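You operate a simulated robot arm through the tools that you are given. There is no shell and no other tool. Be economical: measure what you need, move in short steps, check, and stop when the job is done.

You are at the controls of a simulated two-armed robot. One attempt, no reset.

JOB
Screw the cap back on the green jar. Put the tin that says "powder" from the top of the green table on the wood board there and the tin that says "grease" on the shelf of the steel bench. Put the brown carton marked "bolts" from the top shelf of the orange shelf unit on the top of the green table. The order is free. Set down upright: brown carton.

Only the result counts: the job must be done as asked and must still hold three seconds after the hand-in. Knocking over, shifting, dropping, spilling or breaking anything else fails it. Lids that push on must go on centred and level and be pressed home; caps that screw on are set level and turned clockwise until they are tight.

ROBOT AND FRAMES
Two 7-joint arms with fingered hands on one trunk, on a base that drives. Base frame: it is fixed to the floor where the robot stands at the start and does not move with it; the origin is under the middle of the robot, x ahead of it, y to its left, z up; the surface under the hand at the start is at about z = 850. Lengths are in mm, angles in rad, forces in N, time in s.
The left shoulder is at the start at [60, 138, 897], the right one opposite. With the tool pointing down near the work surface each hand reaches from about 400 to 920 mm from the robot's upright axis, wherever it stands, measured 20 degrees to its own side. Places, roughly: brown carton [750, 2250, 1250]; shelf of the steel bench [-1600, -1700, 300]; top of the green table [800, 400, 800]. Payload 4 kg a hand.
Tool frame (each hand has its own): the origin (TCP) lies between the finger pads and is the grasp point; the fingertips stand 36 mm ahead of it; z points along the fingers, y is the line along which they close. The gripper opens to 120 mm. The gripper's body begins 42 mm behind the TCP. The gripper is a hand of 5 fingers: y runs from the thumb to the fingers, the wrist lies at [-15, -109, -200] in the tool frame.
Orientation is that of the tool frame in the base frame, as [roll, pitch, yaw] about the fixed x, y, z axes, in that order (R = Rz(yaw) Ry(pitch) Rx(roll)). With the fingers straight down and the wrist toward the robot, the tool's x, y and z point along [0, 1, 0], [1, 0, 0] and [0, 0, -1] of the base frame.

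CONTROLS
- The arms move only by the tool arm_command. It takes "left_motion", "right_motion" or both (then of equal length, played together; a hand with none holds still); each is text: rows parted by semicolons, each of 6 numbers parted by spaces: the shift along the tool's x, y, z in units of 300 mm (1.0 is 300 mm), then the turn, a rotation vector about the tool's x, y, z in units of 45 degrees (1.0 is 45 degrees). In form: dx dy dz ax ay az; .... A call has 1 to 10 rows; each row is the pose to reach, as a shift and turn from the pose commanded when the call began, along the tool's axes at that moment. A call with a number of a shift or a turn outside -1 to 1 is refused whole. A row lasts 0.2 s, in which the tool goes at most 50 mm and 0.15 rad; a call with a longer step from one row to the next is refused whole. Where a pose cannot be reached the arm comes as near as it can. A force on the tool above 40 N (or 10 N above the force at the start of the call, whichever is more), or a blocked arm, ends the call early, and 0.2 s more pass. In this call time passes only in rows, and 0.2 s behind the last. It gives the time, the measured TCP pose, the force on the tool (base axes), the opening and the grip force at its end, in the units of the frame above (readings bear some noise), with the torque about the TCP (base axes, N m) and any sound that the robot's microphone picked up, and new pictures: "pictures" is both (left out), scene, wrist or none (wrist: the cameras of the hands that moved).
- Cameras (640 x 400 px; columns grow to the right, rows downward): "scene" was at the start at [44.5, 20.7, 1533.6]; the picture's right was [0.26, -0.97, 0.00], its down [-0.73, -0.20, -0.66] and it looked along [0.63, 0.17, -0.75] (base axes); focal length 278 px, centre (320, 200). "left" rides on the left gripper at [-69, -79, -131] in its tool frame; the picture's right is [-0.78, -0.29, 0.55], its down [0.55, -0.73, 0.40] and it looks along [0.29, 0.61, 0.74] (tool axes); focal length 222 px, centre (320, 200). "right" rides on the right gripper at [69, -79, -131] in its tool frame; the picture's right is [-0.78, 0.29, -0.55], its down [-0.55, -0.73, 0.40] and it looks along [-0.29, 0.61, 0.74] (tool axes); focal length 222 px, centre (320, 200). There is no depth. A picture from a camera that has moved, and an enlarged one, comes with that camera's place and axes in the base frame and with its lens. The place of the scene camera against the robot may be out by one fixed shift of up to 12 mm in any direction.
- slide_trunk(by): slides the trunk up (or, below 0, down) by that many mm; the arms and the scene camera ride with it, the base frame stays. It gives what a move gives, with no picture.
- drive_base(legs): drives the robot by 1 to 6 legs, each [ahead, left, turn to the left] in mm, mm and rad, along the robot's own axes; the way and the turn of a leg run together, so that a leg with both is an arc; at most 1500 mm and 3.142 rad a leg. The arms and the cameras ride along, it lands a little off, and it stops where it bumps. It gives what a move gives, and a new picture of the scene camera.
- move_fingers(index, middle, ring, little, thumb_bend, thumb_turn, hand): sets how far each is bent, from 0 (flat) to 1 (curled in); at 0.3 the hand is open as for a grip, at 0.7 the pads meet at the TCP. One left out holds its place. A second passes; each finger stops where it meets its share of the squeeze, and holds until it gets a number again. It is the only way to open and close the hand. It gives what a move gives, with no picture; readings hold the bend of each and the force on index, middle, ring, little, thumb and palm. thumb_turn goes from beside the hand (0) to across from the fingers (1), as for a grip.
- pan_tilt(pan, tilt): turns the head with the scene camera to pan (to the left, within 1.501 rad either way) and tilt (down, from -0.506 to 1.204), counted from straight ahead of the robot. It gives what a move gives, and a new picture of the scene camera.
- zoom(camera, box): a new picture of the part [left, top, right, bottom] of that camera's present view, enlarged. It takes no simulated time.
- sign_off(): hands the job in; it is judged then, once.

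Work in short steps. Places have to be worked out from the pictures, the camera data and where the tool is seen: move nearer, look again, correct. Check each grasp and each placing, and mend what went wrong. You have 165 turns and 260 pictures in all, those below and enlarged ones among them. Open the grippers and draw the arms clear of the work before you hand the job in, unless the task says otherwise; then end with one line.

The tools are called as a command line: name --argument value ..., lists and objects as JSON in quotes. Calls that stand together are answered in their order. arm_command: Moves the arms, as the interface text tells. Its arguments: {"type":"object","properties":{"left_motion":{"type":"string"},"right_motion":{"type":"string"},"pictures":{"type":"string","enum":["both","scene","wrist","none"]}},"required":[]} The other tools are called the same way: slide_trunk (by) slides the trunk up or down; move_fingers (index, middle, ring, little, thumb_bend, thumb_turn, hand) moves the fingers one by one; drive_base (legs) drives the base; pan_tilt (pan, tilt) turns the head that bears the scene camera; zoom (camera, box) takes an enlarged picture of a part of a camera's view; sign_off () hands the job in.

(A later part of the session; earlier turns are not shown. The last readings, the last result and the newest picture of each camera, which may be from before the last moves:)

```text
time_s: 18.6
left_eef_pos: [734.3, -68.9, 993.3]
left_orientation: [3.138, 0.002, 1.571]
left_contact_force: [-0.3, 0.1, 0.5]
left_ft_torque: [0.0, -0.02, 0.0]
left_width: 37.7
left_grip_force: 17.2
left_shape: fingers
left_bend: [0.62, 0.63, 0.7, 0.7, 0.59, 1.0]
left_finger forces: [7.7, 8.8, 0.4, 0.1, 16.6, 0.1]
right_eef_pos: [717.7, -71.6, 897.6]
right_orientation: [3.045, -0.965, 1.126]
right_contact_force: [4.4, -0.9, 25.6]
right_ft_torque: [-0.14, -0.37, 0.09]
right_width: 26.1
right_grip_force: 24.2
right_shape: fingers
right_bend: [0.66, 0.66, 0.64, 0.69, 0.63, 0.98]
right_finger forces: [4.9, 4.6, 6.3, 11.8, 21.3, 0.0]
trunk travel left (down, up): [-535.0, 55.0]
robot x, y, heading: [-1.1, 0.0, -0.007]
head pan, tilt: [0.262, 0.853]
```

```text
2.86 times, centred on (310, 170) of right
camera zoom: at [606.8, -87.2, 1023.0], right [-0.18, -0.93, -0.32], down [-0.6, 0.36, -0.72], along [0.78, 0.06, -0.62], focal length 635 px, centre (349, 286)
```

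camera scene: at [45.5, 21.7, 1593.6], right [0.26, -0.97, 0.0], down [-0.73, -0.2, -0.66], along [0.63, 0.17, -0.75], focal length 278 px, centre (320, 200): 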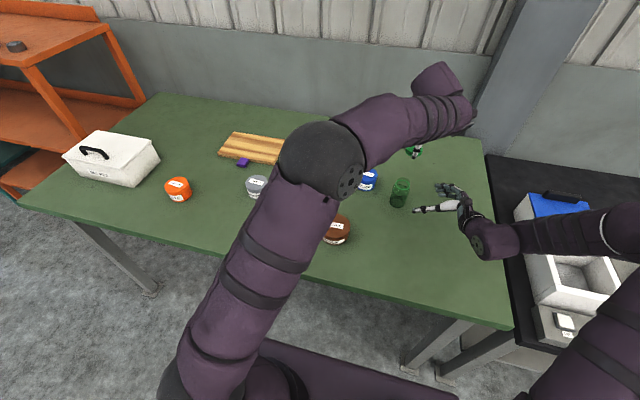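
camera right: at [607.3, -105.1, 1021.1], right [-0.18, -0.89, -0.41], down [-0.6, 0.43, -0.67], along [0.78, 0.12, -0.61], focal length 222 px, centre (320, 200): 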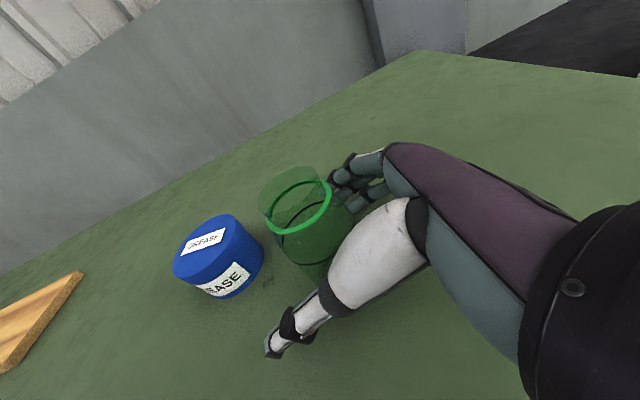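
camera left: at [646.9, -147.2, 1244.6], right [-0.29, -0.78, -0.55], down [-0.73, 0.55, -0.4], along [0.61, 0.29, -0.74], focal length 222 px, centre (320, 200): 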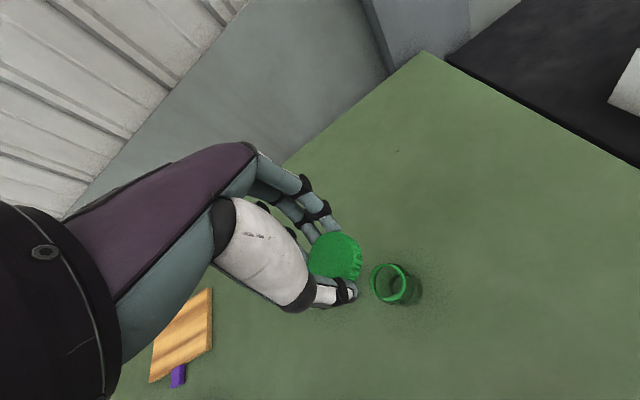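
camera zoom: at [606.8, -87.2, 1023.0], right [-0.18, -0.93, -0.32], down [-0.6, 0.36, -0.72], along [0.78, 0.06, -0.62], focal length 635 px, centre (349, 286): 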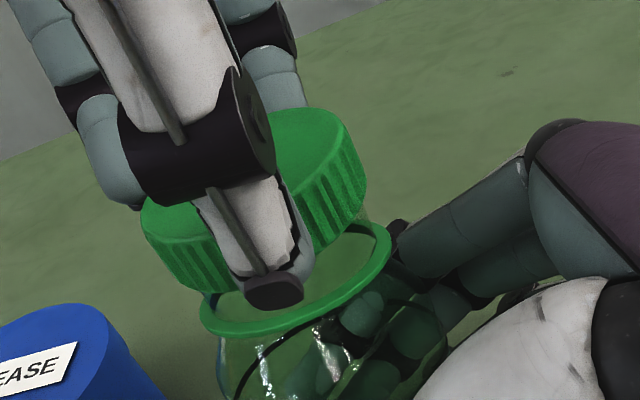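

No contact yet; I lower a further few millimetres.

arm_command --left_motion "0 0 0.01 0 0 0; 0 0 0.02 0 0 0; 0 0 0.03 0 0 0" --pictures "none"

zoom --camera "right" --box '[250, 100, 370, 240]'

```text
time_s: 19.4
left_eef_pos: [733.4, -70.7, 985.2]
left_orientation: [3.139, 0.001, 1.572]
left_contact_force: [-2.2, 0.5, 6.7]
left_ft_torque: [0.03, 0.19, 0.02]
left_width: 37.6
left_grip_force: 16.8
left_shape: fingers
left_bend: [0.63, 0.63, 0.7, 0.7, 0.59, 1.0]
left_finger forces: [7.3, 8.2, 0.6, 0.0, 17.5, 0.0]
right_eef_pos: [716.3, -70.9, 896.3]
right_orientation: [3.043, -0.964, 1.127]
right_contact_force: [7.0, 0.4, 22.8]
right_ft_torque: [-0.08, -0.39, 0.04]
right_width: 26.1
right_grip_force: 25.0
right_shape: fingers
right_bend: [0.66, 0.66, 0.64, 0.69, 0.63, 0.98]
right_finger forces: [6.4, 4.9, 6.7, 10.9, 20.7, 0.1]
trunk travel left (down, up): [-535.0, 55.0]
robot x, y, heading: [-1.0, 0.6, 0.0]
head pan, tilt: [0.262, 0.853]
```

```text
2.86 times, centred on (310, 170) of right
camera zoom: at [606.8, -87.2, 1023.0], right [-0.18, -0.93, -0.32], down [-0.6, 0.36, -0.72], along [0.78, 0.06, -0.62], focal length 635 px, centre (349, 286)
```

zoom: 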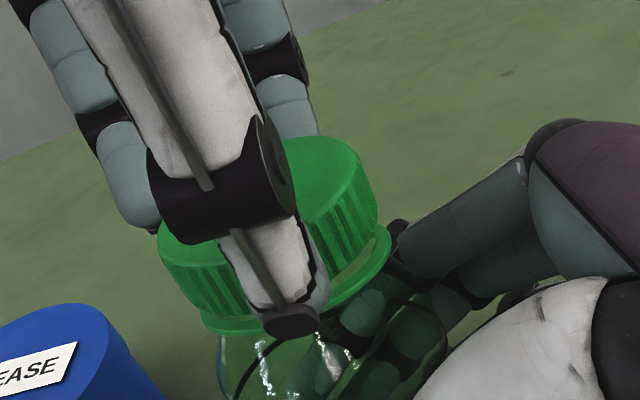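

Light contact at TCP z≈985 with the cap over the neck. Now I turn clockwise 45° about the cap axis (which lies ~7 mm nearer than the TCP) with slight downward feed.

arm_command --left_motion "-0.003 -0.0006 0.001 0 0 0.167; -0.0059 -0.0017 0.001 0 0 0.333; -0.0087 -0.003 0.002 0 0 0.5; -0.0112 -0.0048 0.002 0 0 0.667; -0.0135 -0.0068 0.003 0 0 0.833; -0.0155 -0.0092 0.003 0 0 1.0" --pictures "wrist"

zoom --camera "right" --box '[250, 100, 370, 240]'

```text
time_s: 20.8
left_eef_pos: [729.5, -75.2, 985.4]
left_orientation: [3.14, 0.001, 0.784]
left_contact_force: [-1.2, 0.5, 6.6]
left_ft_torque: [0.15, 0.18, 0.09]
left_width: 37.4
left_grip_force: 17.7
left_shape: fingers
left_bend: [0.63, 0.64, 0.7, 0.7, 0.6, 1.0]
left_finger forces: [8.3, 8.9, 0.0, 0.0, 17.9, 0.1]
right_eef_pos: [717.0, -71.0, 896.3]
right_orientation: [3.046, -0.964, 1.126]
right_contact_force: [6.4, 0.8, 23.1]
right_ft_torque: [-0.19, -0.49, 0.01]
right_width: 25.7
right_grip_force: 25.3
right_shape: fingers
right_bend: [0.66, 0.66, 0.64, 0.69, 0.63, 0.98]
right_finger forces: [5.0, 4.6, 6.8, 12.5, 21.3, 0.1]
trunk travel left (down, up): [-535.0, 55.0]
robot x, y, heading: [-1.6, -4.5, -0.001]
head pan, tilt: [0.262, 0.853]
camera left: at [624.5, -68.1, 1117.5], right [-0.76, -0.35, -0.55], down [-0.13, 0.91, -0.4], along [0.64, -0.23, -0.74], focal length 222 px, centre (320, 200)
```

left: 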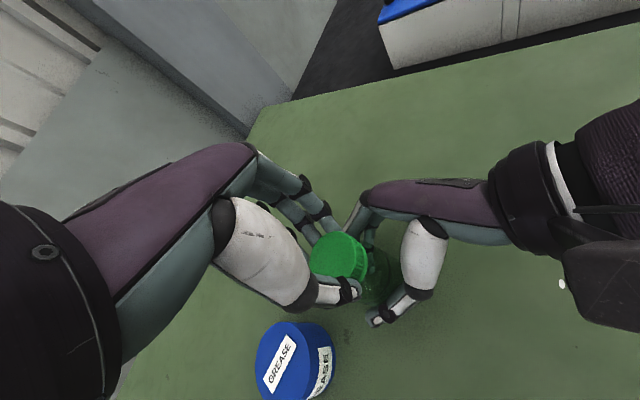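

```text
2.86 times, centred on (310, 170) of right
camera zoom: at [606.5, -87.1, 1022.9], right [-0.18, -0.93, -0.32], down [-0.6, 0.36, -0.72], along [0.78, 0.06, -0.62], focal length 635 px, centre (349, 286)
```

zoom: 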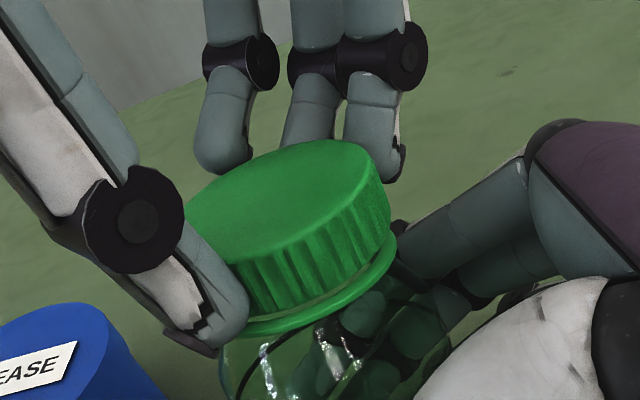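

The cap turned 45° and sits squarely over the neck. I continue another 45° with the same stroke.

arm_command --left_motion "-0.003 -0.0006 0.001 0 0 0.167; -0.0059 -0.0017 0.002 0 0 0.333; -0.0087 -0.003 0.003 0 0 0.5; -0.0112 -0.0048 0.004 0 0 0.667; -0.0135 -0.0068 0.005 0 0 0.833; -0.0155 -0.0092 0.006 0 0 1.0" --pictures "none"

zoom --camera "right" --box '[250, 100, 370, 240]'

```text
time_s: 22.2
left_eef_pos: [722.5, -76.2, 984.0]
left_orientation: [3.139, 0.0, -0.003]
left_contact_force: [-2.0, -1.2, 12.6]
left_ft_torque: [-0.11, 0.09, 0.06]
left_width: 37.5
left_grip_force: 18.6
left_shape: fingers
left_bend: [0.63, 0.64, 0.7, 0.7, 0.6, 1.0]
left_finger forces: [10.9, 8.9, 0.0, 0.0, 17.6, 0.0]
right_eef_pos: [715.5, -71.1, 896.3]
right_orientation: [3.046, -0.963, 1.127]
right_contact_force: [7.1, -0.4, 20.4]
right_ft_torque: [-0.26, -0.44, 0.02]
right_width: 25.2
right_grip_force: 24.9
right_shape: fingers
right_bend: [0.66, 0.66, 0.64, 0.69, 0.64, 0.98]
right_finger forces: [5.6, 4.7, 7.5, 13.4, 20.0, 0.0]
trunk travel left (down, up): [-535.0, 55.0]
robot x, y, heading: [2.5, 0.7, 0.001]
head pan, tilt: [0.262, 0.853]
```

```text
2.86 times, centred on (310, 170) of right
camera zoom: at [606.4, -87.2, 1023.0], right [-0.18, -0.93, -0.32], down [-0.6, 0.36, -0.72], along [0.78, 0.06, -0.62], focal length 635 px, centre (349, 286)
```

zoom: 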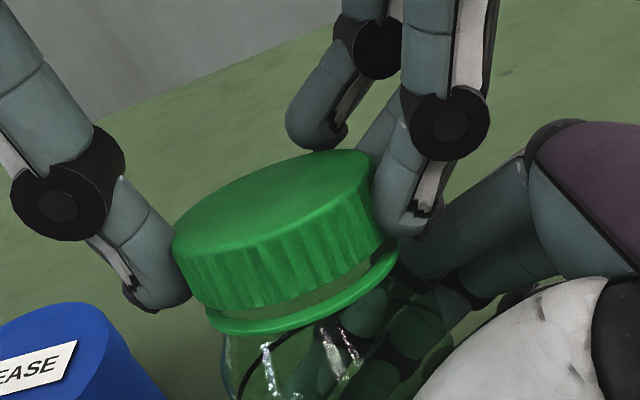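

Force is only ~12 N with small torque, so the thread is not tight yet. I try another 45°.

arm_command --left_motion "-0.003 -0.0006 0.001 0 0 0.167; -0.0059 -0.0017 0.001 0 0 0.333; -0.0087 -0.003 0.001 0 0 0.5; -0.0112 -0.0048 0.002 0 0 0.667; -0.0135 -0.0068 0.002 0 0 0.833; -0.0155 -0.0092 0.002 0 0 1.0" --pictures "none"

zoom --camera "right" --box '[250, 100, 370, 240]'

```text
time_s: 23.6
left_eef_pos: [660.4, -39.7, 993.5]
left_orientation: [-3.141, 0.002, -0.769]
left_contact_force: [13.7, -9.6, -2.2]
left_ft_torque: [-0.48, -0.33, -0.18]
left_width: 37.2
left_grip_force: 19.4
left_shape: fingers
left_bend: [0.66, 0.64, 0.67, 0.7, 0.59, 1.0]
left_finger forces: [3.4, 7.3, 9.3, 0.0, 19.1, 0.0]
left hand out of reach, approached as far as the arm can: row 2, 3, 4, 5, 6
right_eef_pos: [717.2, -69.7, 894.4]
right_orientation: [3.048, -0.963, 1.129]
right_contact_force: [-8.1, 8.6, 23.0]
right_ft_torque: [-0.7, -1.23, 0.13]
right_width: 22.1
right_grip_force: 29.1
right_shape: fingers
right_bend: [0.66, 0.7, 0.7, 0.7, 0.67, 1.0]
right_finger forces: [13.7, 0.1, 0.0, 20.5, 24.5, 0.1]
trunk travel left (down, up): [-535.0, 55.0]
robot x, y, heading: [-1.0, 2.1, 0.001]
head pan, tilt: [0.262, 0.853]
```

```text
2.86 times, centred on (310, 170) of right
camera zoom: at [606.5, -86.5, 1021.9], right [-0.18, -0.93, -0.32], down [-0.6, 0.36, -0.72], along [0.78, 0.06, -0.62], focal length 635 px, centre (349, 286)
```

zoom: 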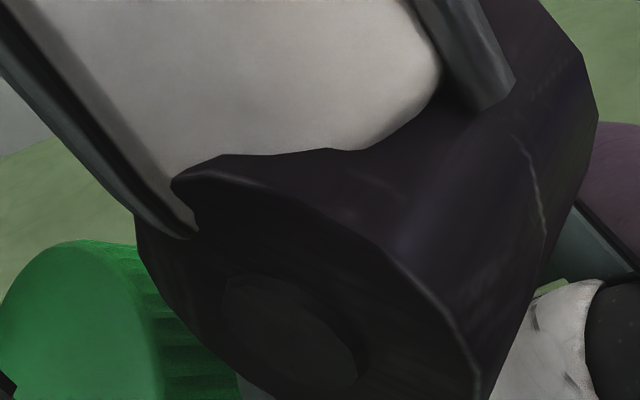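

The left arm ran out of reach and pulled sideways. I look at the state before undoing.

zoom --camera "left" --box '[200, 150, 500, 400]'

zoom --camera "scene" --box '[300, 120, 500, 260]'

```text
1.60 times, centred on (350, 275) of left
camera zoom: at [666.2, 63.6, 1126.2], right [-0.36, 0.76, -0.55], down [0.91, 0.15, -0.4], along [-0.22, -0.64, -0.74], focal length 355 px, centre (272, 80)
```

zoom: 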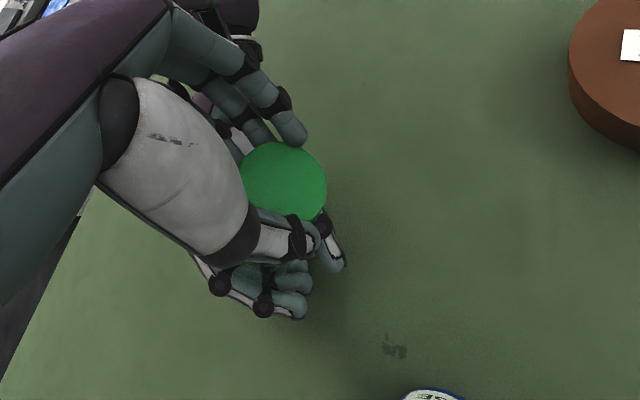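

```text
2.86 times, centred on (400, 190) of scene
camera zoom: at [43.1, 19.9, 1593.6], right [0.26, -0.97, 0.0], down [-0.73, -0.2, -0.66], along [0.64, 0.17, -0.75], focal length 795 px, centre (91, 229)
```

zoom: 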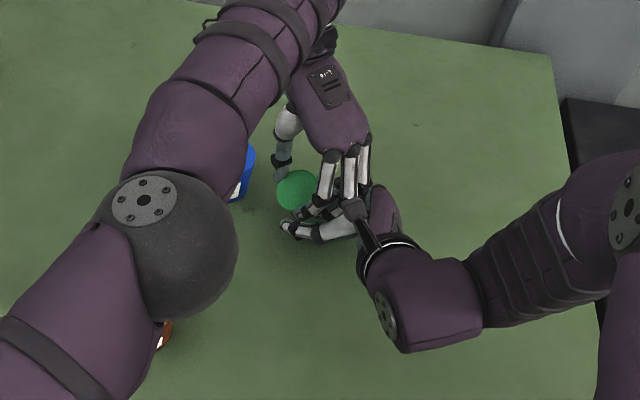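

The cap (with the jar's top) was dragged to about (675,-40). I rotate back to the last good yaw and then see where things are.

arm_command --left_motion "0.003 -0.001 0 0 0 -0.167; 0.006 -0.002 0 0 0 -0.333; 0.009 -0.003 0 0 0 -0.5; 0.012 -0.004 0 0 0 -0.667; 0.015 -0.0045 0 0 0 -0.833; 0.0175 -0.0045 0 0 0 -1.0" --pictures "both"

zoom --camera "right" --box '[220, 90, 400, 300]'

```text
time_s: 25.0
left_eef_pos: [674.4, -38.6, 1001.5]
left_orientation: [3.124, -0.019, 0.009]
left_contact_force: [-8.5, 1.3, -13.7]
left_ft_torque: [-0.19, -0.48, 0.06]
left_width: 1.3
left_grip_force: 0.1
left_shape: fingers
left_bend: [0.7, 0.7, 0.7, 0.7, 0.7, 1.0]
left_finger forces: [0.1, 0.1, 0.0, 0.1, 0.0, 0.1]
left hand out of reach, approached as far as the arm can: row 1, 2, 3, 4, 5
right_eef_pos: [716.8, -63.5, 893.8]
right_orientation: [3.049, -0.955, 1.125]
right_contact_force: [-0.8, -3.4, 16.9]
right_ft_torque: [-0.67, 0.04, -0.18]
right_width: 13.3
right_grip_force: 17.0
right_shape: fingers
right_bend: [0.66, 0.7, 0.7, 0.71, 0.68, 1.0]
right_finger forces: [8.1, 0.0, 0.1, 17.3, 8.0, 0.0]
trunk travel left (down, up): [-535.0, 55.0]
robot x, y, heading: [-2.1, 1.8, -0.0]
head pan, tilt: [0.262, 0.853]
camera scene: at [43.8, 30.9, 1593.0], right [0.26, -0.97, 0.01], down [-0.73, -0.2, -0.66], along [0.64, 0.17, -0.75], focal length 278 px, centre (320, 200)
camera left: at [601.8, 41.5, 1131.6], right [-0.78, 0.27, -0.57], down [0.55, 0.73, -0.4], along [0.31, -0.62, -0.72], focal length 222 px, centre (320, 200)
```

scene: 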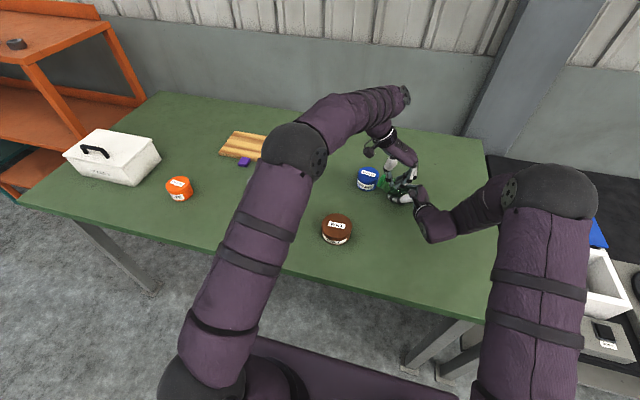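
left: 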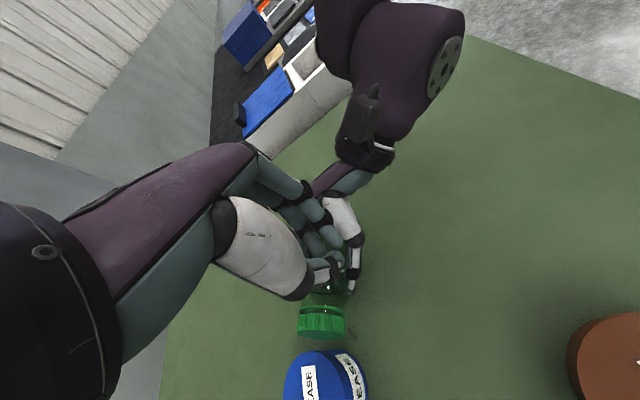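

```text
1.90 times, centred on (310, 195) of right
camera zoom: at [607.1, -79.6, 1021.5], right [-0.18, -0.93, -0.31], down [-0.6, 0.35, -0.72], along [0.78, 0.06, -0.62], focal length 423 px, centre (339, 210)
```

zoom: 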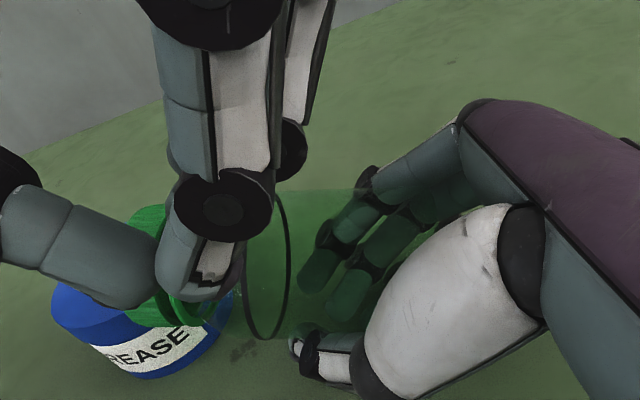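

The cap+jar slipped from the left hand and lies tilted in the right hand near the grease tin; cap seems still attached to the jar. I lift the empty left hand clear.

arm_command --left_motion "0 0 -0.08 0 0 0; 0 0 -0.2 0 0 0; 0 0 -0.35 0 0 0; 0 0 -0.5 0 0 0" --pictures "both"

zoom --camera "right" --box '[200, 110, 400, 310]'

```text
time_s: 26.0
left_eef_pos: [664.3, -43.8, 1147.5]
left_orientation: [-3.14, 0.001, -0.001]
left_contact_force: [-0.1, -0.8, -0.2]
left_ft_torque: [0.01, -0.02, -0.01]
left_width: 1.4
left_grip_force: 0.0
left_shape: fingers
left_bend: [0.7, 0.7, 0.7, 0.7, 0.7, 1.0]
left_finger forces: [0.0, 0.1, 0.0, 0.0, 0.0, 0.0]
right_eef_pos: [716.4, -71.2, 893.9]
right_orientation: [3.048, -0.962, 1.124]
right_contact_force: [-2.0, -0.8, 11.3]
right_ft_torque: [-0.32, 0.07, -0.04]
right_width: 13.2
right_grip_force: 14.4
right_shape: fingers
right_bend: [0.66, 0.7, 0.7, 0.71, 0.68, 1.0]
right_finger forces: [8.1, 0.1, 0.1, 12.9, 7.9, 0.1]
trunk travel left (down, up): [-535.0, 55.0]
robot x, y, heading: [-2.6, 2.2, 0.001]
head pan, tilt: [0.262, 0.853]
camera scene: at [43.1, 20.7, 1593.6], right [0.26, -0.97, 0.0], down [-0.73, -0.2, -0.66], along [0.64, 0.17, -0.75], focal length 278 px, centre (320, 200)
camera left: at [595.6, 34.6, 1279.8], right [-0.78, 0.29, -0.55], down [0.55, 0.74, -0.4], along [0.29, -0.61, -0.74], focal length 222 px, centre (320, 200)
```

scene: 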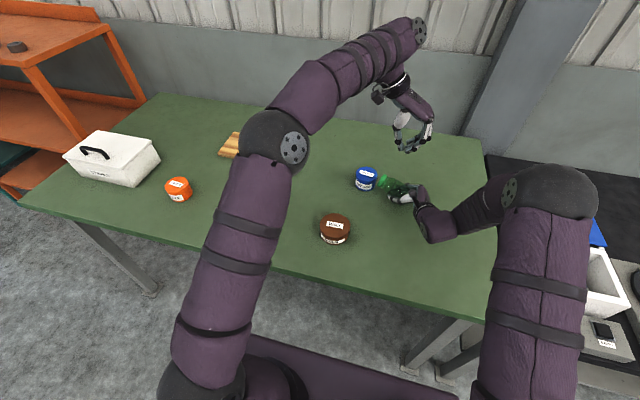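
left: 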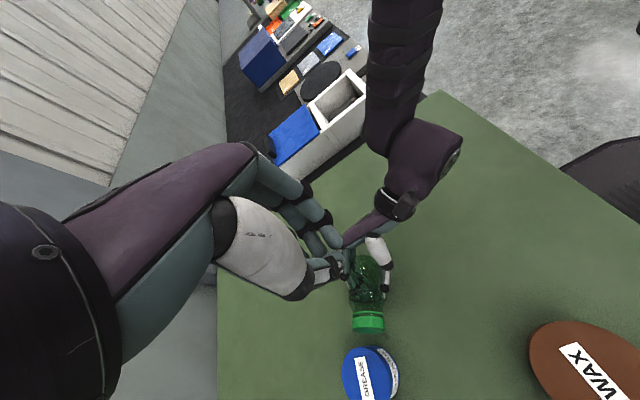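

```text
2.00 times, centred on (300, 210) of right
camera zoom: at [607.0, -87.5, 1021.5], right [-0.18, -0.93, -0.32], down [-0.6, 0.36, -0.71], along [0.78, 0.06, -0.62], focal length 444 px, centre (360, 180)
```

zoom: 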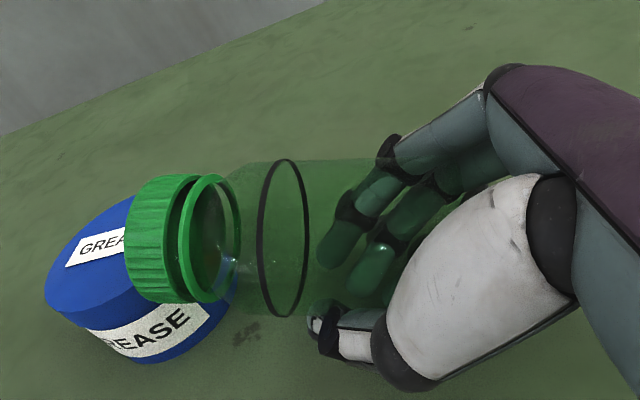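

The jar (cap attached) lies in the right hand, axis toward +y and rising slightly. Plan: lift it clear with the right hand, grab the cap end-on with the left, then turn it upright. First a gentle 90 mm lift.

arm_command --right_motion "0.04 0.003 -0.028 0 0 0; 0.09 0.006 -0.063 0 0 0; 0.14 0.009 -0.098 0 0 0; 0.19 0.012 -0.133 0 0 0; 0.246 0.016 -0.171 0 0 0" --pictures "wrist"

zoom --camera "scene" --box '[320, 120, 460, 240]'

```text
time_s: 27.2
left_eef_pos: [665.2, -44.0, 1147.3]
left_orientation: [3.141, 0.001, 0.0]
left_contact_force: [0.0, -0.1, 0.3]
left_ft_torque: [0.02, -0.01, 0.03]
left_width: 1.3
left_grip_force: 0.1
left_shape: fingers
left_bend: [0.7, 0.7, 0.7, 0.7, 0.7, 1.0]
left_finger forces: [0.0, 0.0, 0.1, 0.1, 0.0, 0.0]
right_eef_pos: [717.3, -71.7, 983.9]
right_orientation: [3.055, -0.958, 1.119]
right_contact_force: [-0.8, 1.2, -1.0]
right_ft_torque: [-0.03, 0.01, 0.02]
right_width: 13.2
right_grip_force: 8.0
right_shape: fingers
right_bend: [0.66, 0.7, 0.7, 0.7, 0.68, 1.0]
right_finger forces: [8.1, 0.0, 0.0, 0.1, 7.9, 0.1]
trunk travel left (down, up): [-535.0, 55.0]
robot x, y, heading: [-0.1, 2.3, 0.0]
head pan, tilt: [0.262, 0.853]
camera right: at [607.6, -87.4, 1111.2], right [-0.18, -0.93, -0.32], down [-0.6, 0.36, -0.71], along [0.78, 0.06, -0.62], focal length 222 px, centre (320, 200)
```

right: 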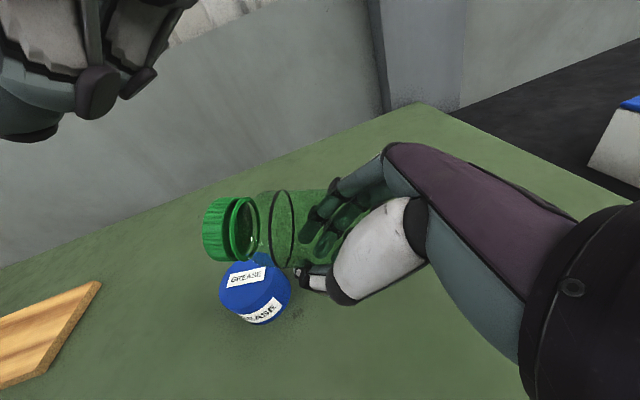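

```text
3.33 times, centred on (390, 180) of scene
camera zoom: at [44.2, 20.7, 1593.6], right [0.26, -0.97, 0.0], down [-0.73, -0.2, -0.66], along [0.64, 0.17, -0.75], focal length 928 px, centre (87, 267)
```

zoom: 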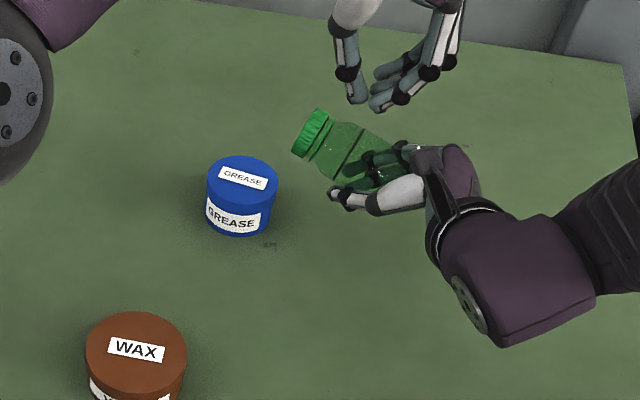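

Jar is up, held by index and thumb; grease tin is intact. Axis estimate ≈ (0.1,0.95,0.28), cap near (732,-12,1028). I swing the left hand to the left side while turning it back, then open it.

arm_command --left_motion "0 -0.083 -0.02 0 0 -0.167; 0 -0.167 -0.04 0 0 -0.333; 0 -0.25 -0.06 0 0 -0.5; 0 -0.333 -0.08 0 0 -0.667; 0 -0.417 -0.1 0 0 -0.833; 0 -0.5 -0.1 0 0 -1.0" --pictures "none"

arm_command --left_motion "0.016 -0.04 0 0 0 -0.167; 0.032 -0.08 0 0 0 -0.333; 0.047 -0.12 0 0 0 -0.5; 0.063 -0.16 0 0 0 -0.667; 0.078 -0.187 0 0 0 -0.833; 0.094 -0.187 0 0 0 -1.0" --pictures "none"

move_fingers --hand "left" --index 0.3 --middle 0.3 --ring 0.3 --little 0.3 --thumb_bend 0.3

```text
time_s: 28.6
left_eef_pos: [665.9, 106.9, 1174.7]
left_orientation: [3.14, -0.001, 0.787]
left_contact_force: [-0.1, 0.3, 0.2]
left_ft_torque: [-0.03, -0.04, 0.01]
left_width: 1.3
left_grip_force: 0.2
left_shape: fingers
left_bend: [0.7, 0.7, 0.7, 0.7, 0.7, 1.0]
left_finger forces: [0.0, 0.0, 0.0, 0.0, 0.0, 0.1]
right_eef_pos: [716.8, -70.6, 983.0]
right_orientation: [3.053, -0.96, 1.12]
right_contact_force: [0.5, -0.3, -0.9]
right_ft_torque: [-0.01, -0.01, -0.03]
right_width: 13.3
right_grip_force: 8.2
right_shape: fingers
right_bend: [0.66, 0.7, 0.7, 0.7, 0.68, 1.0]
right_finger forces: [8.1, 0.1, 0.1, 0.0, 7.9, 0.0]
trunk travel left (down, up): [-535.0, 55.0]
robot x, y, heading: [-1.6, -1.2, 0.003]
head pan, tilt: [0.262, 0.853]
```

```text
time_s: 30.0
left_eef_pos: [647.0, 167.8, 1176.1]
left_orientation: [-3.142, 0.0, 1.572]
left_contact_force: [-0.7, 0.4, 0.2]
left_ft_torque: [0.03, 0.01, 0.0]
left_width: 1.3
left_grip_force: 0.0
left_shape: fingers
left_bend: [0.7, 0.7, 0.7, 0.7, 0.7, 1.0]
left_finger forces: [0.0, 0.1, 0.0, 0.0, 0.1, 0.0]
right_eef_pos: [717.0, -71.5, 984.4]
right_orientation: [3.054, -0.962, 1.118]
right_contact_force: [-0.2, 0.1, -0.4]
right_ft_torque: [0.01, 0.0, 0.0]
right_width: 13.3
right_grip_force: 7.9
right_shape: fingers
right_bend: [0.66, 0.7, 0.7, 0.7, 0.68, 1.0]
right_finger forces: [8.0, 0.0, 0.0, 0.1, 7.8, 0.0]
trunk travel left (down, up): [-535.0, 55.0]
robot x, y, heading: [-1.7, -0.3, 0.001]
head pan, tilt: [0.262, 0.853]
```

```text
time_s: 31.0
left_eef_pos: [647.1, 166.2, 1176.0]
left_orientation: [-3.14, -0.001, 1.569]
left_contact_force: [0.0, -0.5, 0.9]
left_ft_torque: [0.01, -0.01, -0.01]
left_width: 118.8
left_grip_force: 0.0
left_shape: fingers
left_bend: [0.3, 0.3, 0.3, 0.3, 0.3, 0.97]
left_finger forces: [0.0, 0.1, 0.0, 0.1, 0.0, 0.0]
right_eef_pos: [717.2, -70.3, 982.9]
right_orientation: [3.052, -0.961, 1.121]
right_contact_force: [0.4, 0.5, -1.0]
right_ft_torque: [0.0, 0.03, 0.03]
right_width: 13.3
right_grip_force: 7.9
right_shape: fingers
right_bend: [0.66, 0.7, 0.7, 0.7, 0.68, 1.0]
right_finger forces: [8.1, 0.0, 0.1, 0.1, 7.8, 0.0]
trunk travel left (down, up): [-535.0, 55.0]
robot x, y, heading: [0.4, 0.8, 0.0]
head pan, tilt: [0.262, 0.853]
```

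Now I pitch the left hand −45° about base x so it points toward the cap.

arm_command --left_motion "0 0.033 0.022 0 -0.167 0; 0 0.067 0.044 0 -0.333 0; 0 0.1 0.066 0 -0.5 0; 0 0.133 0.089 0 -0.667 0; 0 0.167 0.11 0 -0.833 0; 0 0.2 0.133 0 -1.0 0" --pictures "wrist"

```text
time_s: 32.4
left_eef_pos: [706.6, 165.8, 1134.3]
left_orientation: [-3.141, 0.786, 1.57]
left_contact_force: [1.0, 0.3, 0.6]
left_ft_torque: [0.01, -0.03, -0.01]
left_width: 118.7
left_grip_force: 0.2
left_shape: fingers
left_bend: [0.3, 0.3, 0.3, 0.3, 0.3, 0.97]
left_finger forces: [0.0, 0.0, 0.1, 0.0, 0.1, 0.1]
right_eef_pos: [716.9, -70.2, 983.0]
right_orientation: [3.056, -0.96, 1.116]
right_contact_force: [-0.4, 0.3, -1.8]
right_ft_torque: [-0.03, 0.01, 0.05]
right_width: 13.1
right_grip_force: 7.3
right_shape: fingers
right_bend: [0.66, 0.7, 0.7, 0.7, 0.68, 1.0]
right_finger forces: [8.1, 0.0, 0.0, 0.1, 7.7, 0.0]
trunk travel left (down, up): [-535.0, 55.0]
robot x, y, heading: [2.3, 0.2, -0.004]
head pan, tilt: [0.262, 0.853]
camera left: at [628.5, 209.0, 1277.3], right [-0.29, -0.94, 0.17], down [-0.73, 0.11, -0.67], along [0.61, -0.32, -0.72], focal length 222 px, centre (320, 200)
```

left: 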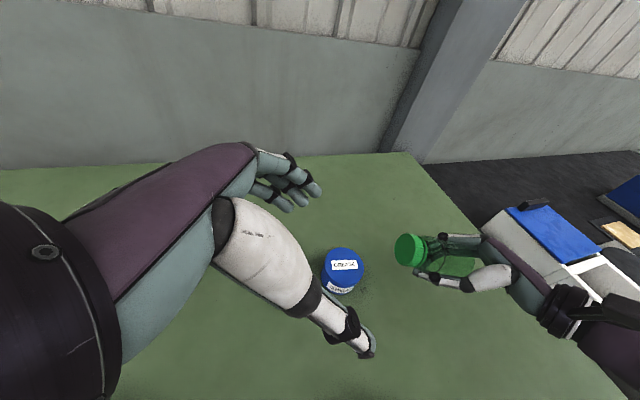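

Cap at about (734,-5,1021). I align the left hand along the jar axis at a 100 mm standoff.

arm_command --left_motion "0.004 0.025 0.076 0.018 -0.129 0.018; 0.008 0.05 0.152 0.036 -0.258 0.036; 0.013 0.075 0.228 0.054 -0.387 0.054; 0.017 0.1 0.303 0.072 -0.516 0.072; 0.021 0.125 0.379 0.09 -0.645 0.09" --pictures "wrist"

zoom --camera "scene" --box '[320, 120, 460, 240]'

```text
time_s: 33.6
left_eef_pos: [744.4, 91.0, 1051.4]
left_orientation: [3.056, 1.291, 1.393]
left_contact_force: [0.5, 0.3, -0.3]
left_ft_torque: [-0.01, -0.03, -0.02]
left_width: 118.8
left_grip_force: 0.1
left_shape: fingers
left_bend: [0.3, 0.3, 0.3, 0.3, 0.3, 0.97]
left_finger forces: [0.1, 0.0, 0.0, 0.1, 0.0, 0.1]
right_eef_pos: [717.5, -69.9, 982.0]
right_orientation: [3.054, -0.958, 1.118]
right_contact_force: [0.0, -0.2, -0.5]
right_ft_torque: [0.02, 0.03, 0.0]
right_width: 13.1
right_grip_force: 8.0
right_shape: fingers
right_bend: [0.66, 0.7, 0.7, 0.7, 0.68, 1.0]
right_finger forces: [8.1, 0.0, 0.0, 0.0, 7.8, 0.0]
trunk travel left (down, up): [-535.0, 55.0]
robot x, y, heading: [3.5, -1.3, 0.002]
head pan, tilt: [0.262, 0.853]
camera left: at [673.2, 204.4, 1151.5], right [-0.37, -0.71, 0.6], down [-0.74, -0.16, -0.66], along [0.56, -0.69, -0.46], focal length 222 px, centre (320, 200)
```

left: 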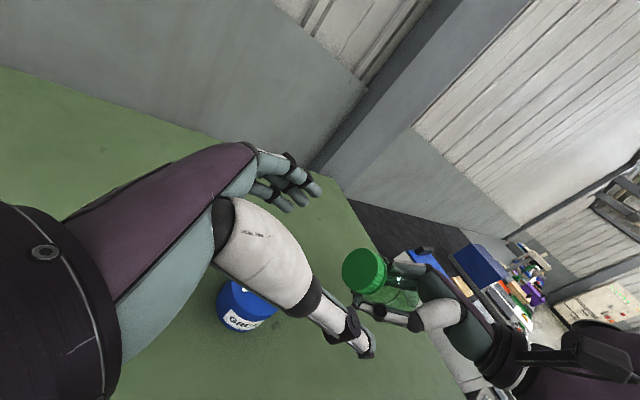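

```text
3.33 times, centred on (390, 180) of scene
camera zoom: at [45.6, 21.0, 1593.6], right [0.26, -0.97, 0.0], down [-0.73, -0.2, -0.66], along [0.63, 0.17, -0.75], focal length 928 px, centre (87, 267)
```

zoom: 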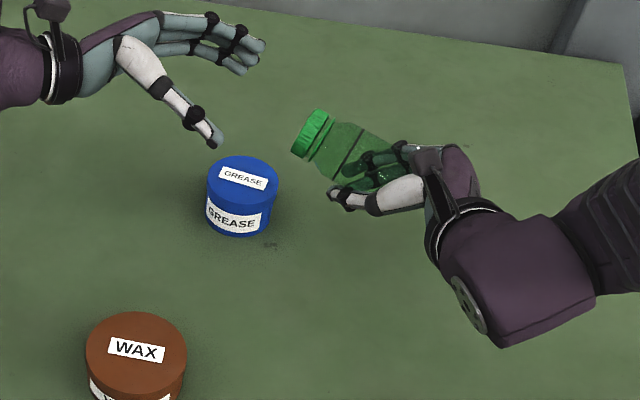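

Well aligned. I advance 77 mm along the tool axis to put the fingertips around the cap.

arm_command --left_motion "0.003 -0.003 0.08 0 0 0; 0.007 -0.007 0.17 0 0 0; 0.01 -0.01 0.258 0 0 0" --pictures "wrist"

zoom --camera "scene" --box '[320, 120, 460, 240]'

zoom --camera "right" --box '[180, 130, 380, 330]'

```text
time_s: 34.4
left_eef_pos: [734.5, 17.4, 1026.7]
left_orientation: [3.059, 1.291, 1.395]
left_contact_force: [-0.3, 0.3, 0.0]
left_ft_torque: [0.01, 0.0, 0.01]
left_width: 119.0
left_grip_force: 0.1
left_shape: fingers
left_bend: [0.3, 0.3, 0.3, 0.3, 0.3, 0.97]
left_finger forces: [0.0, 0.1, 0.0, 0.0, 0.0, 0.0]
right_eef_pos: [715.5, -70.8, 984.3]
right_orientation: [3.053, -0.963, 1.119]
right_contact_force: [0.1, 0.3, -1.2]
right_ft_torque: [0.04, -0.06, -0.01]
right_width: 13.1
right_grip_force: 7.8
right_shape: fingers
right_bend: [0.66, 0.7, 0.7, 0.7, 0.68, 1.0]
right_finger forces: [8.1, 0.0, 0.0, 0.0, 7.8, 0.0]
trunk travel left (down, up): [-535.0, 55.0]
robot x, y, heading: [0.3, -2.3, -0.001]
head pan, tilt: [0.262, 0.853]
camera left: at [663.2, 131.1, 1128.5], right [-0.38, -0.71, 0.6], down [-0.74, -0.16, -0.66], along [0.56, -0.69, -0.46], focal length 222 px, centre (320, 200)
```

left: 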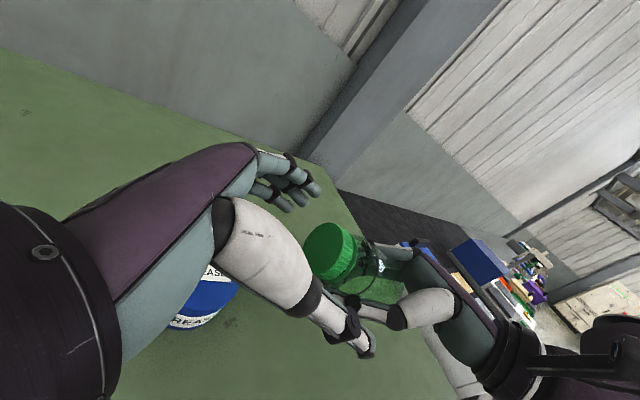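

```text
3.33 times, centred on (390, 180) of scene
camera zoom: at [44.9, 20.4, 1593.6], right [0.26, -0.97, 0.0], down [-0.73, -0.2, -0.66], along [0.63, 0.17, -0.75], focal length 928 px, centre (87, 267)
```

zoom: 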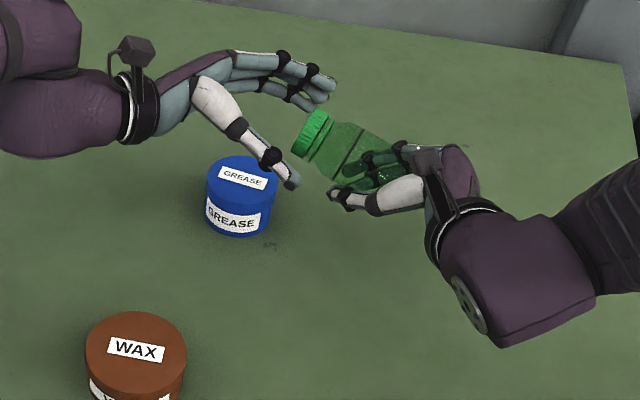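

```text
2.00 times, centred on (280, 230) of right
camera zoom: at [608.0, -87.4, 1110.7], right [-0.18, -0.93, -0.32], down [-0.6, 0.36, -0.71], along [0.78, 0.06, -0.62], focal length 444 px, centre (400, 140)
```

zoom: 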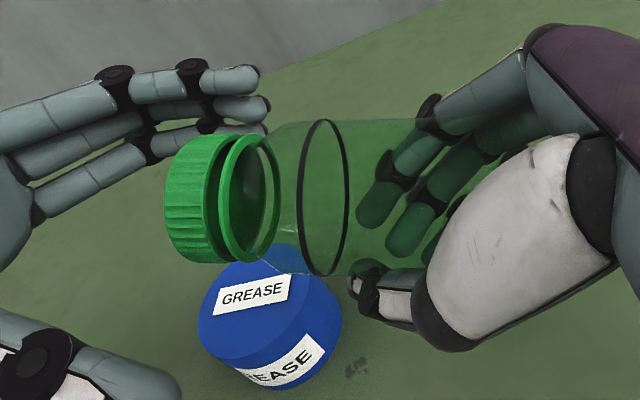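

Fingers and thumb bracket the cap; I close the left hand.

move_fingers --hand "left" --index 0.7 --middle 0.7 --ring 0.7 --little 0.7 --thumb_bend 0.7 --thumb_turn 1

zoom --camera "right" --box '[180, 130, 380, 330]'

```text
time_s: 35.4
left_eef_pos: [735.1, 18.4, 1026.6]
left_orientation: [3.051, 1.289, 1.388]
left_contact_force: [6.0, -0.8, -0.4]
left_ft_torque: [-0.04, -0.16, 0.34]
left_width: 37.6
left_grip_force: 17.9
left_shape: fingers
left_bend: [0.62, 0.62, 0.68, 0.7, 0.6, 1.0]
left_finger forces: [8.9, 9.7, 1.8, 0.1, 14.4, 0.0]
right_eef_pos: [717.1, -69.2, 982.7]
right_orientation: [3.053, -0.96, 1.12]
right_contact_force: [-5.5, 1.3, -0.7]
right_ft_torque: [-0.08, -0.11, 0.21]
right_width: 13.3
right_grip_force: 9.0
right_shape: fingers
right_bend: [0.67, 0.7, 0.7, 0.7, 0.68, 1.0]
right_finger forces: [6.5, 0.0, 0.0, 0.1, 12.5, 0.0]
trunk travel left (down, up): [-535.0, 55.0]
robot x, y, heading: [1.1, 1.3, -0.002]
head pan, tilt: [0.262, 0.853]
```

```text
2.00 times, centred on (280, 230) of right
camera zoom: at [607.7, -87.1, 1110.5], right [-0.18, -0.93, -0.32], down [-0.6, 0.36, -0.71], along [0.78, 0.06, -0.62], focal length 444 px, centre (400, 140)
```

zoom: 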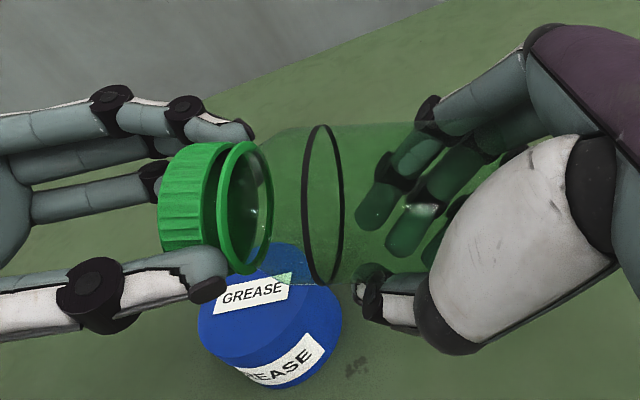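

Cap is gripped. I release the right hand and check that the jar stays on the cap.

move_fingers --hand "right" --index 0.3 --middle 0.3 --ring 0.3 --little 0.3 --thumb_bend 0.3

zoom --camera "right" --box '[180, 130, 380, 330]'

zoom --camera "scene" --box '[320, 120, 460, 240]'

```text
time_s: 36.4
left_eef_pos: [734.0, 17.3, 1026.6]
left_orientation: [3.055, 1.291, 1.392]
left_contact_force: [0.2, 0.3, -1.2]
left_ft_torque: [0.07, -0.01, 0.01]
left_width: 38.0
left_grip_force: 17.4
left_shape: fingers
left_bend: [0.63, 0.63, 0.69, 0.7, 0.6, 1.0]
left_finger forces: [7.2, 8.7, 1.3, 0.0, 16.9, 0.0]
right_eef_pos: [717.6, -70.6, 984.0]
right_orientation: [3.053, -0.961, 1.121]
right_contact_force: [-0.1, -0.8, 0.4]
right_ft_torque: [0.01, 0.0, -0.03]
right_width: 118.8
right_grip_force: 0.0
right_shape: fingers
right_bend: [0.3, 0.3, 0.3, 0.3, 0.3, 0.97]
right_finger forces: [0.0, 0.0, 0.0, 0.1, 0.1, 0.1]
trunk travel left (down, up): [-535.0, 55.0]
robot x, y, heading: [-1.9, 3.6, -0.001]
head pan, tilt: [0.262, 0.853]
```

```text
2.00 times, centred on (280, 230) of right
camera zoom: at [607.9, -87.2, 1110.8], right [-0.18, -0.93, -0.32], down [-0.6, 0.36, -0.71], along [0.78, 0.06, -0.62], focal length 444 px, centre (400, 140)
```

zoom: 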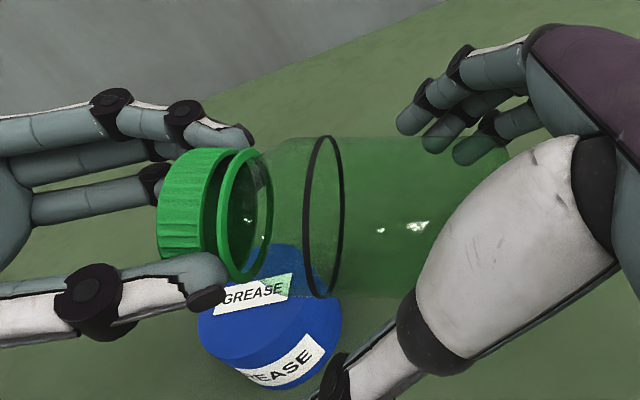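

```text
3.33 times, centred on (390, 180) of scene
camera zoom: at [44.7, 20.7, 1593.6], right [0.26, -0.97, 0.0], down [-0.73, -0.2, -0.66], along [0.63, 0.17, -0.75], focal length 928 px, centre (87, 267)
```

zoom: 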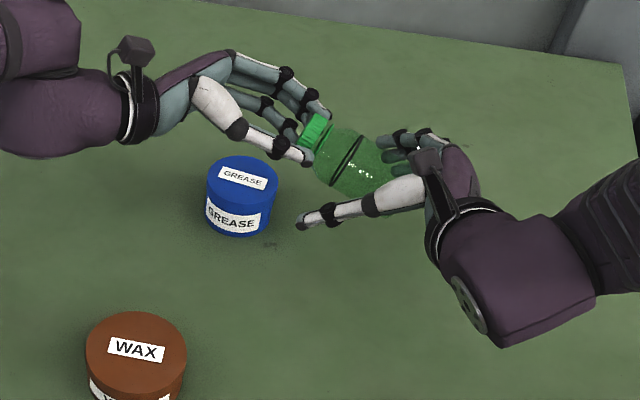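

The jar hangs securely from the cap. I withdraw the right hand.

arm_command --right_motion "0 0 -0.13 0 0 0; 0 0 -0.28 0 0 0; 0 0 -0.43 0 0 0; 0 0 -0.58 0 0 0; 0 0 -0.7 0 0 0" --pictures "none"

zoom --camera "right" --box '[120, 80, 420, 330]'

```text
time_s: 37.6
left_eef_pos: [733.0, 17.1, 1026.2]
left_orientation: [3.057, 1.291, 1.392]
left_contact_force: [-0.3, 0.9, -0.5]
left_ft_torque: [0.08, -0.04, 0.03]
left_width: 38.1
left_grip_force: 17.6
left_shape: fingers
left_bend: [0.63, 0.63, 0.69, 0.7, 0.6, 1.0]
left_finger forces: [7.1, 8.8, 1.2, 0.1, 16.9, 0.0]
right_eef_pos: [625.6, -216.6, 1104.6]
right_orientation: [3.051, -0.96, 1.121]
right_contact_force: [-0.5, 0.7, -0.1]
right_ft_torque: [-0.02, -0.01, 0.0]
right_width: 119.0
right_grip_force: 0.1
right_shape: fingers
right_bend: [0.3, 0.3, 0.3, 0.3, 0.3, 0.97]
right_finger forces: [0.0, 0.0, 0.0, 0.0, 0.1, 0.1]
trunk travel left (down, up): [-535.0, 55.0]
robot x, y, heading: [1.4, -1.8, 0.004]
head pan, tilt: [0.262, 0.853]
```

```text
1.60 times, centred on (270, 205) of right
camera zoom: at [516.7, -233.6, 1231.9], right [-0.18, -0.93, -0.32], down [-0.6, 0.36, -0.71], along [0.78, 0.06, -0.62], focal length 355 px, centre (400, 192)
```

zoom: 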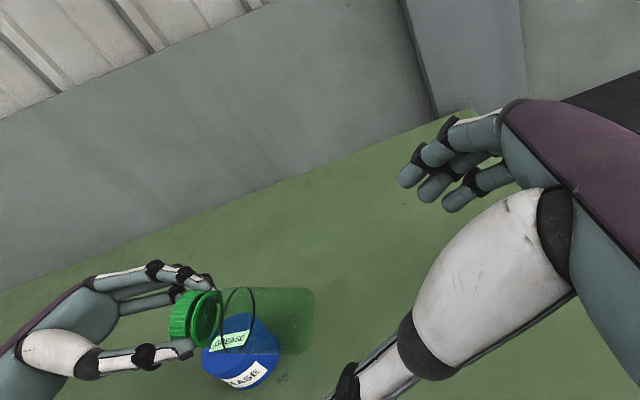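

Right hand is clear. Now I lift and rotate the left hand +45° about base x toward upright, moving away from the grease tin.

arm_command --left_motion "-0.046 -0.019 0.018 0 0.167 0; -0.092 -0.037 0.036 0 0.333 0; -0.138 -0.055 0.053 0 0.5 0; -0.184 -0.074 0.071 0 0.667 0; -0.23 -0.092 0.089 0 0.833 0; -0.276 -0.111 0.107 0 1.0 0" --pictures "none"

zoom --camera "right" --box '[70, 40, 470, 340]'

```text
time_s: 39.0
left_eef_pos: [695.9, -34.0, 1097.4]
left_orientation: [3.113, 0.505, 1.464]
left_contact_force: [-0.5, 0.1, -1.2]
left_ft_torque: [0.02, 0.0, 0.0]
left_width: 37.8
left_grip_force: 17.2
left_shape: fingers
left_bend: [0.63, 0.63, 0.69, 0.7, 0.6, 1.0]
left_finger forces: [7.2, 8.7, 1.3, 0.0, 16.8, 0.0]
right_eef_pos: [627.1, -217.3, 1103.7]
right_orientation: [3.053, -0.961, 1.122]
right_contact_force: [-0.1, -0.1, -0.2]
right_ft_torque: [0.04, -0.02, -0.01]
right_width: 118.9
right_grip_force: 0.0
right_shape: fingers
right_bend: [0.3, 0.3, 0.3, 0.3, 0.3, 0.97]
right_finger forces: [0.1, 0.1, 0.0, 0.0, 0.0, 0.1]
trunk travel left (down, up): [-535.0, 55.0]
robot x, y, heading: [-1.9, 1.7, 0.002]
head pan, tilt: [0.262, 0.853]
```

```text
1.33 times, centred on (270, 190) of right
camera zoom: at [517.0, -234.0, 1231.6], right [-0.18, -0.93, -0.32], down [-0.6, 0.36, -0.71], along [0.78, 0.06, -0.62], focal length 296 px, centre (387, 213)
```

zoom: 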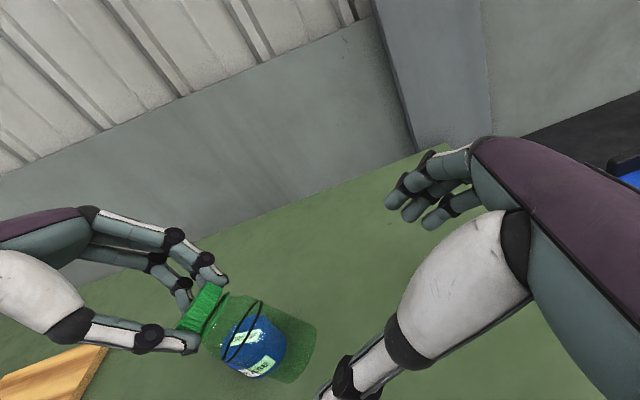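

I finish the rotation to tool-down and move over the spot (668,-75).

arm_command --left_motion "-0.026 -0.016 0.014 -0.013 0.129 -0.024; -0.051 -0.031 0.027 -0.026 0.257 -0.047; -0.077 -0.047 0.041 -0.039 0.386 -0.071; -0.102 -0.062 0.054 -0.052 0.514 -0.094; -0.128 -0.078 0.068 -0.065 0.643 -0.118" --pictures "both"

zoom --camera "right" --box '[120, 130, 370, 340]'

```text
time_s: 40.2
left_eef_pos: [666.8, -74.4, 1095.1]
left_orientation: [3.09, 0.002, 1.577]
left_contact_force: [0.2, 0.3, -0.7]
left_ft_torque: [0.0, 0.0, -0.02]
left_width: 37.7
left_grip_force: 17.0
left_shape: fingers
left_bend: [0.63, 0.63, 0.69, 0.7, 0.6, 1.0]
left_finger forces: [7.3, 8.6, 1.2, 0.1, 16.6, 0.0]
right_eef_pos: [627.4, -217.9, 1104.4]
right_orientation: [3.056, -0.96, 1.118]
right_contact_force: [-0.1, -0.3, 0.0]
right_ft_torque: [0.03, 0.02, -0.04]
right_width: 118.8
right_grip_force: 0.1
right_shape: fingers
right_bend: [0.3, 0.3, 0.3, 0.3, 0.3, 0.97]
right_finger forces: [0.0, 0.0, 0.0, 0.0, 0.0, 0.0]
trunk travel left (down, up): [-535.0, 55.0]
robot x, y, heading: [0.6, -0.1, 0.006]
head pan, tilt: [0.262, 0.853]
camera scene: at [44.3, 19.5, 1593.6], right [0.26, -0.97, 0.0], down [-0.73, -0.2, -0.66], along [0.64, 0.17, -0.75], focal length 278 px, centre (320, 200)
camera left: at [582.3, -145.3, 1223.6], right [-0.26, -0.79, -0.56], down [-0.72, 0.54, -0.44], along [0.65, 0.29, -0.7], focal length 222 px, centre (320, 200)
```

scene: 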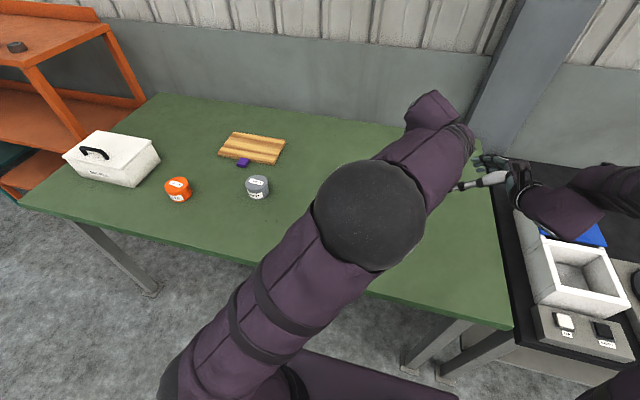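
left: 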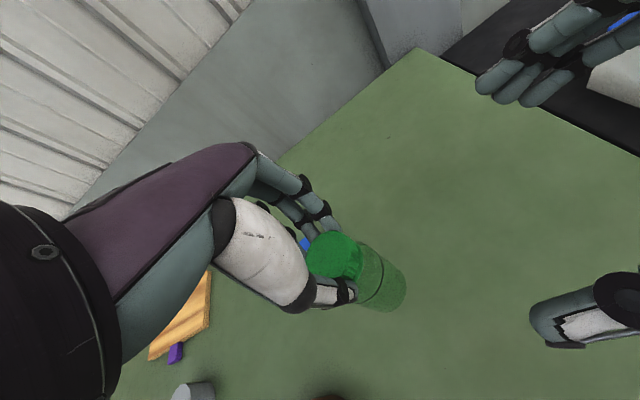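

```text
1.90 times, centred on (245, 235) of right
camera zoom: at [517.3, -234.0, 1231.5], right [-0.18, -0.93, -0.32], down [-0.6, 0.36, -0.71], along [0.78, 0.06, -0.62], focal length 423 px, centre (463, 133)
```

zoom: 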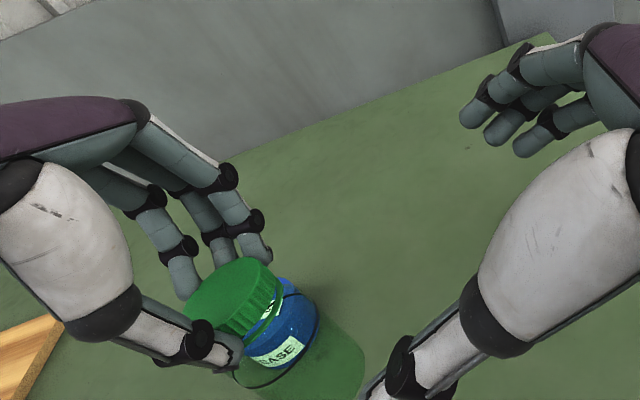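

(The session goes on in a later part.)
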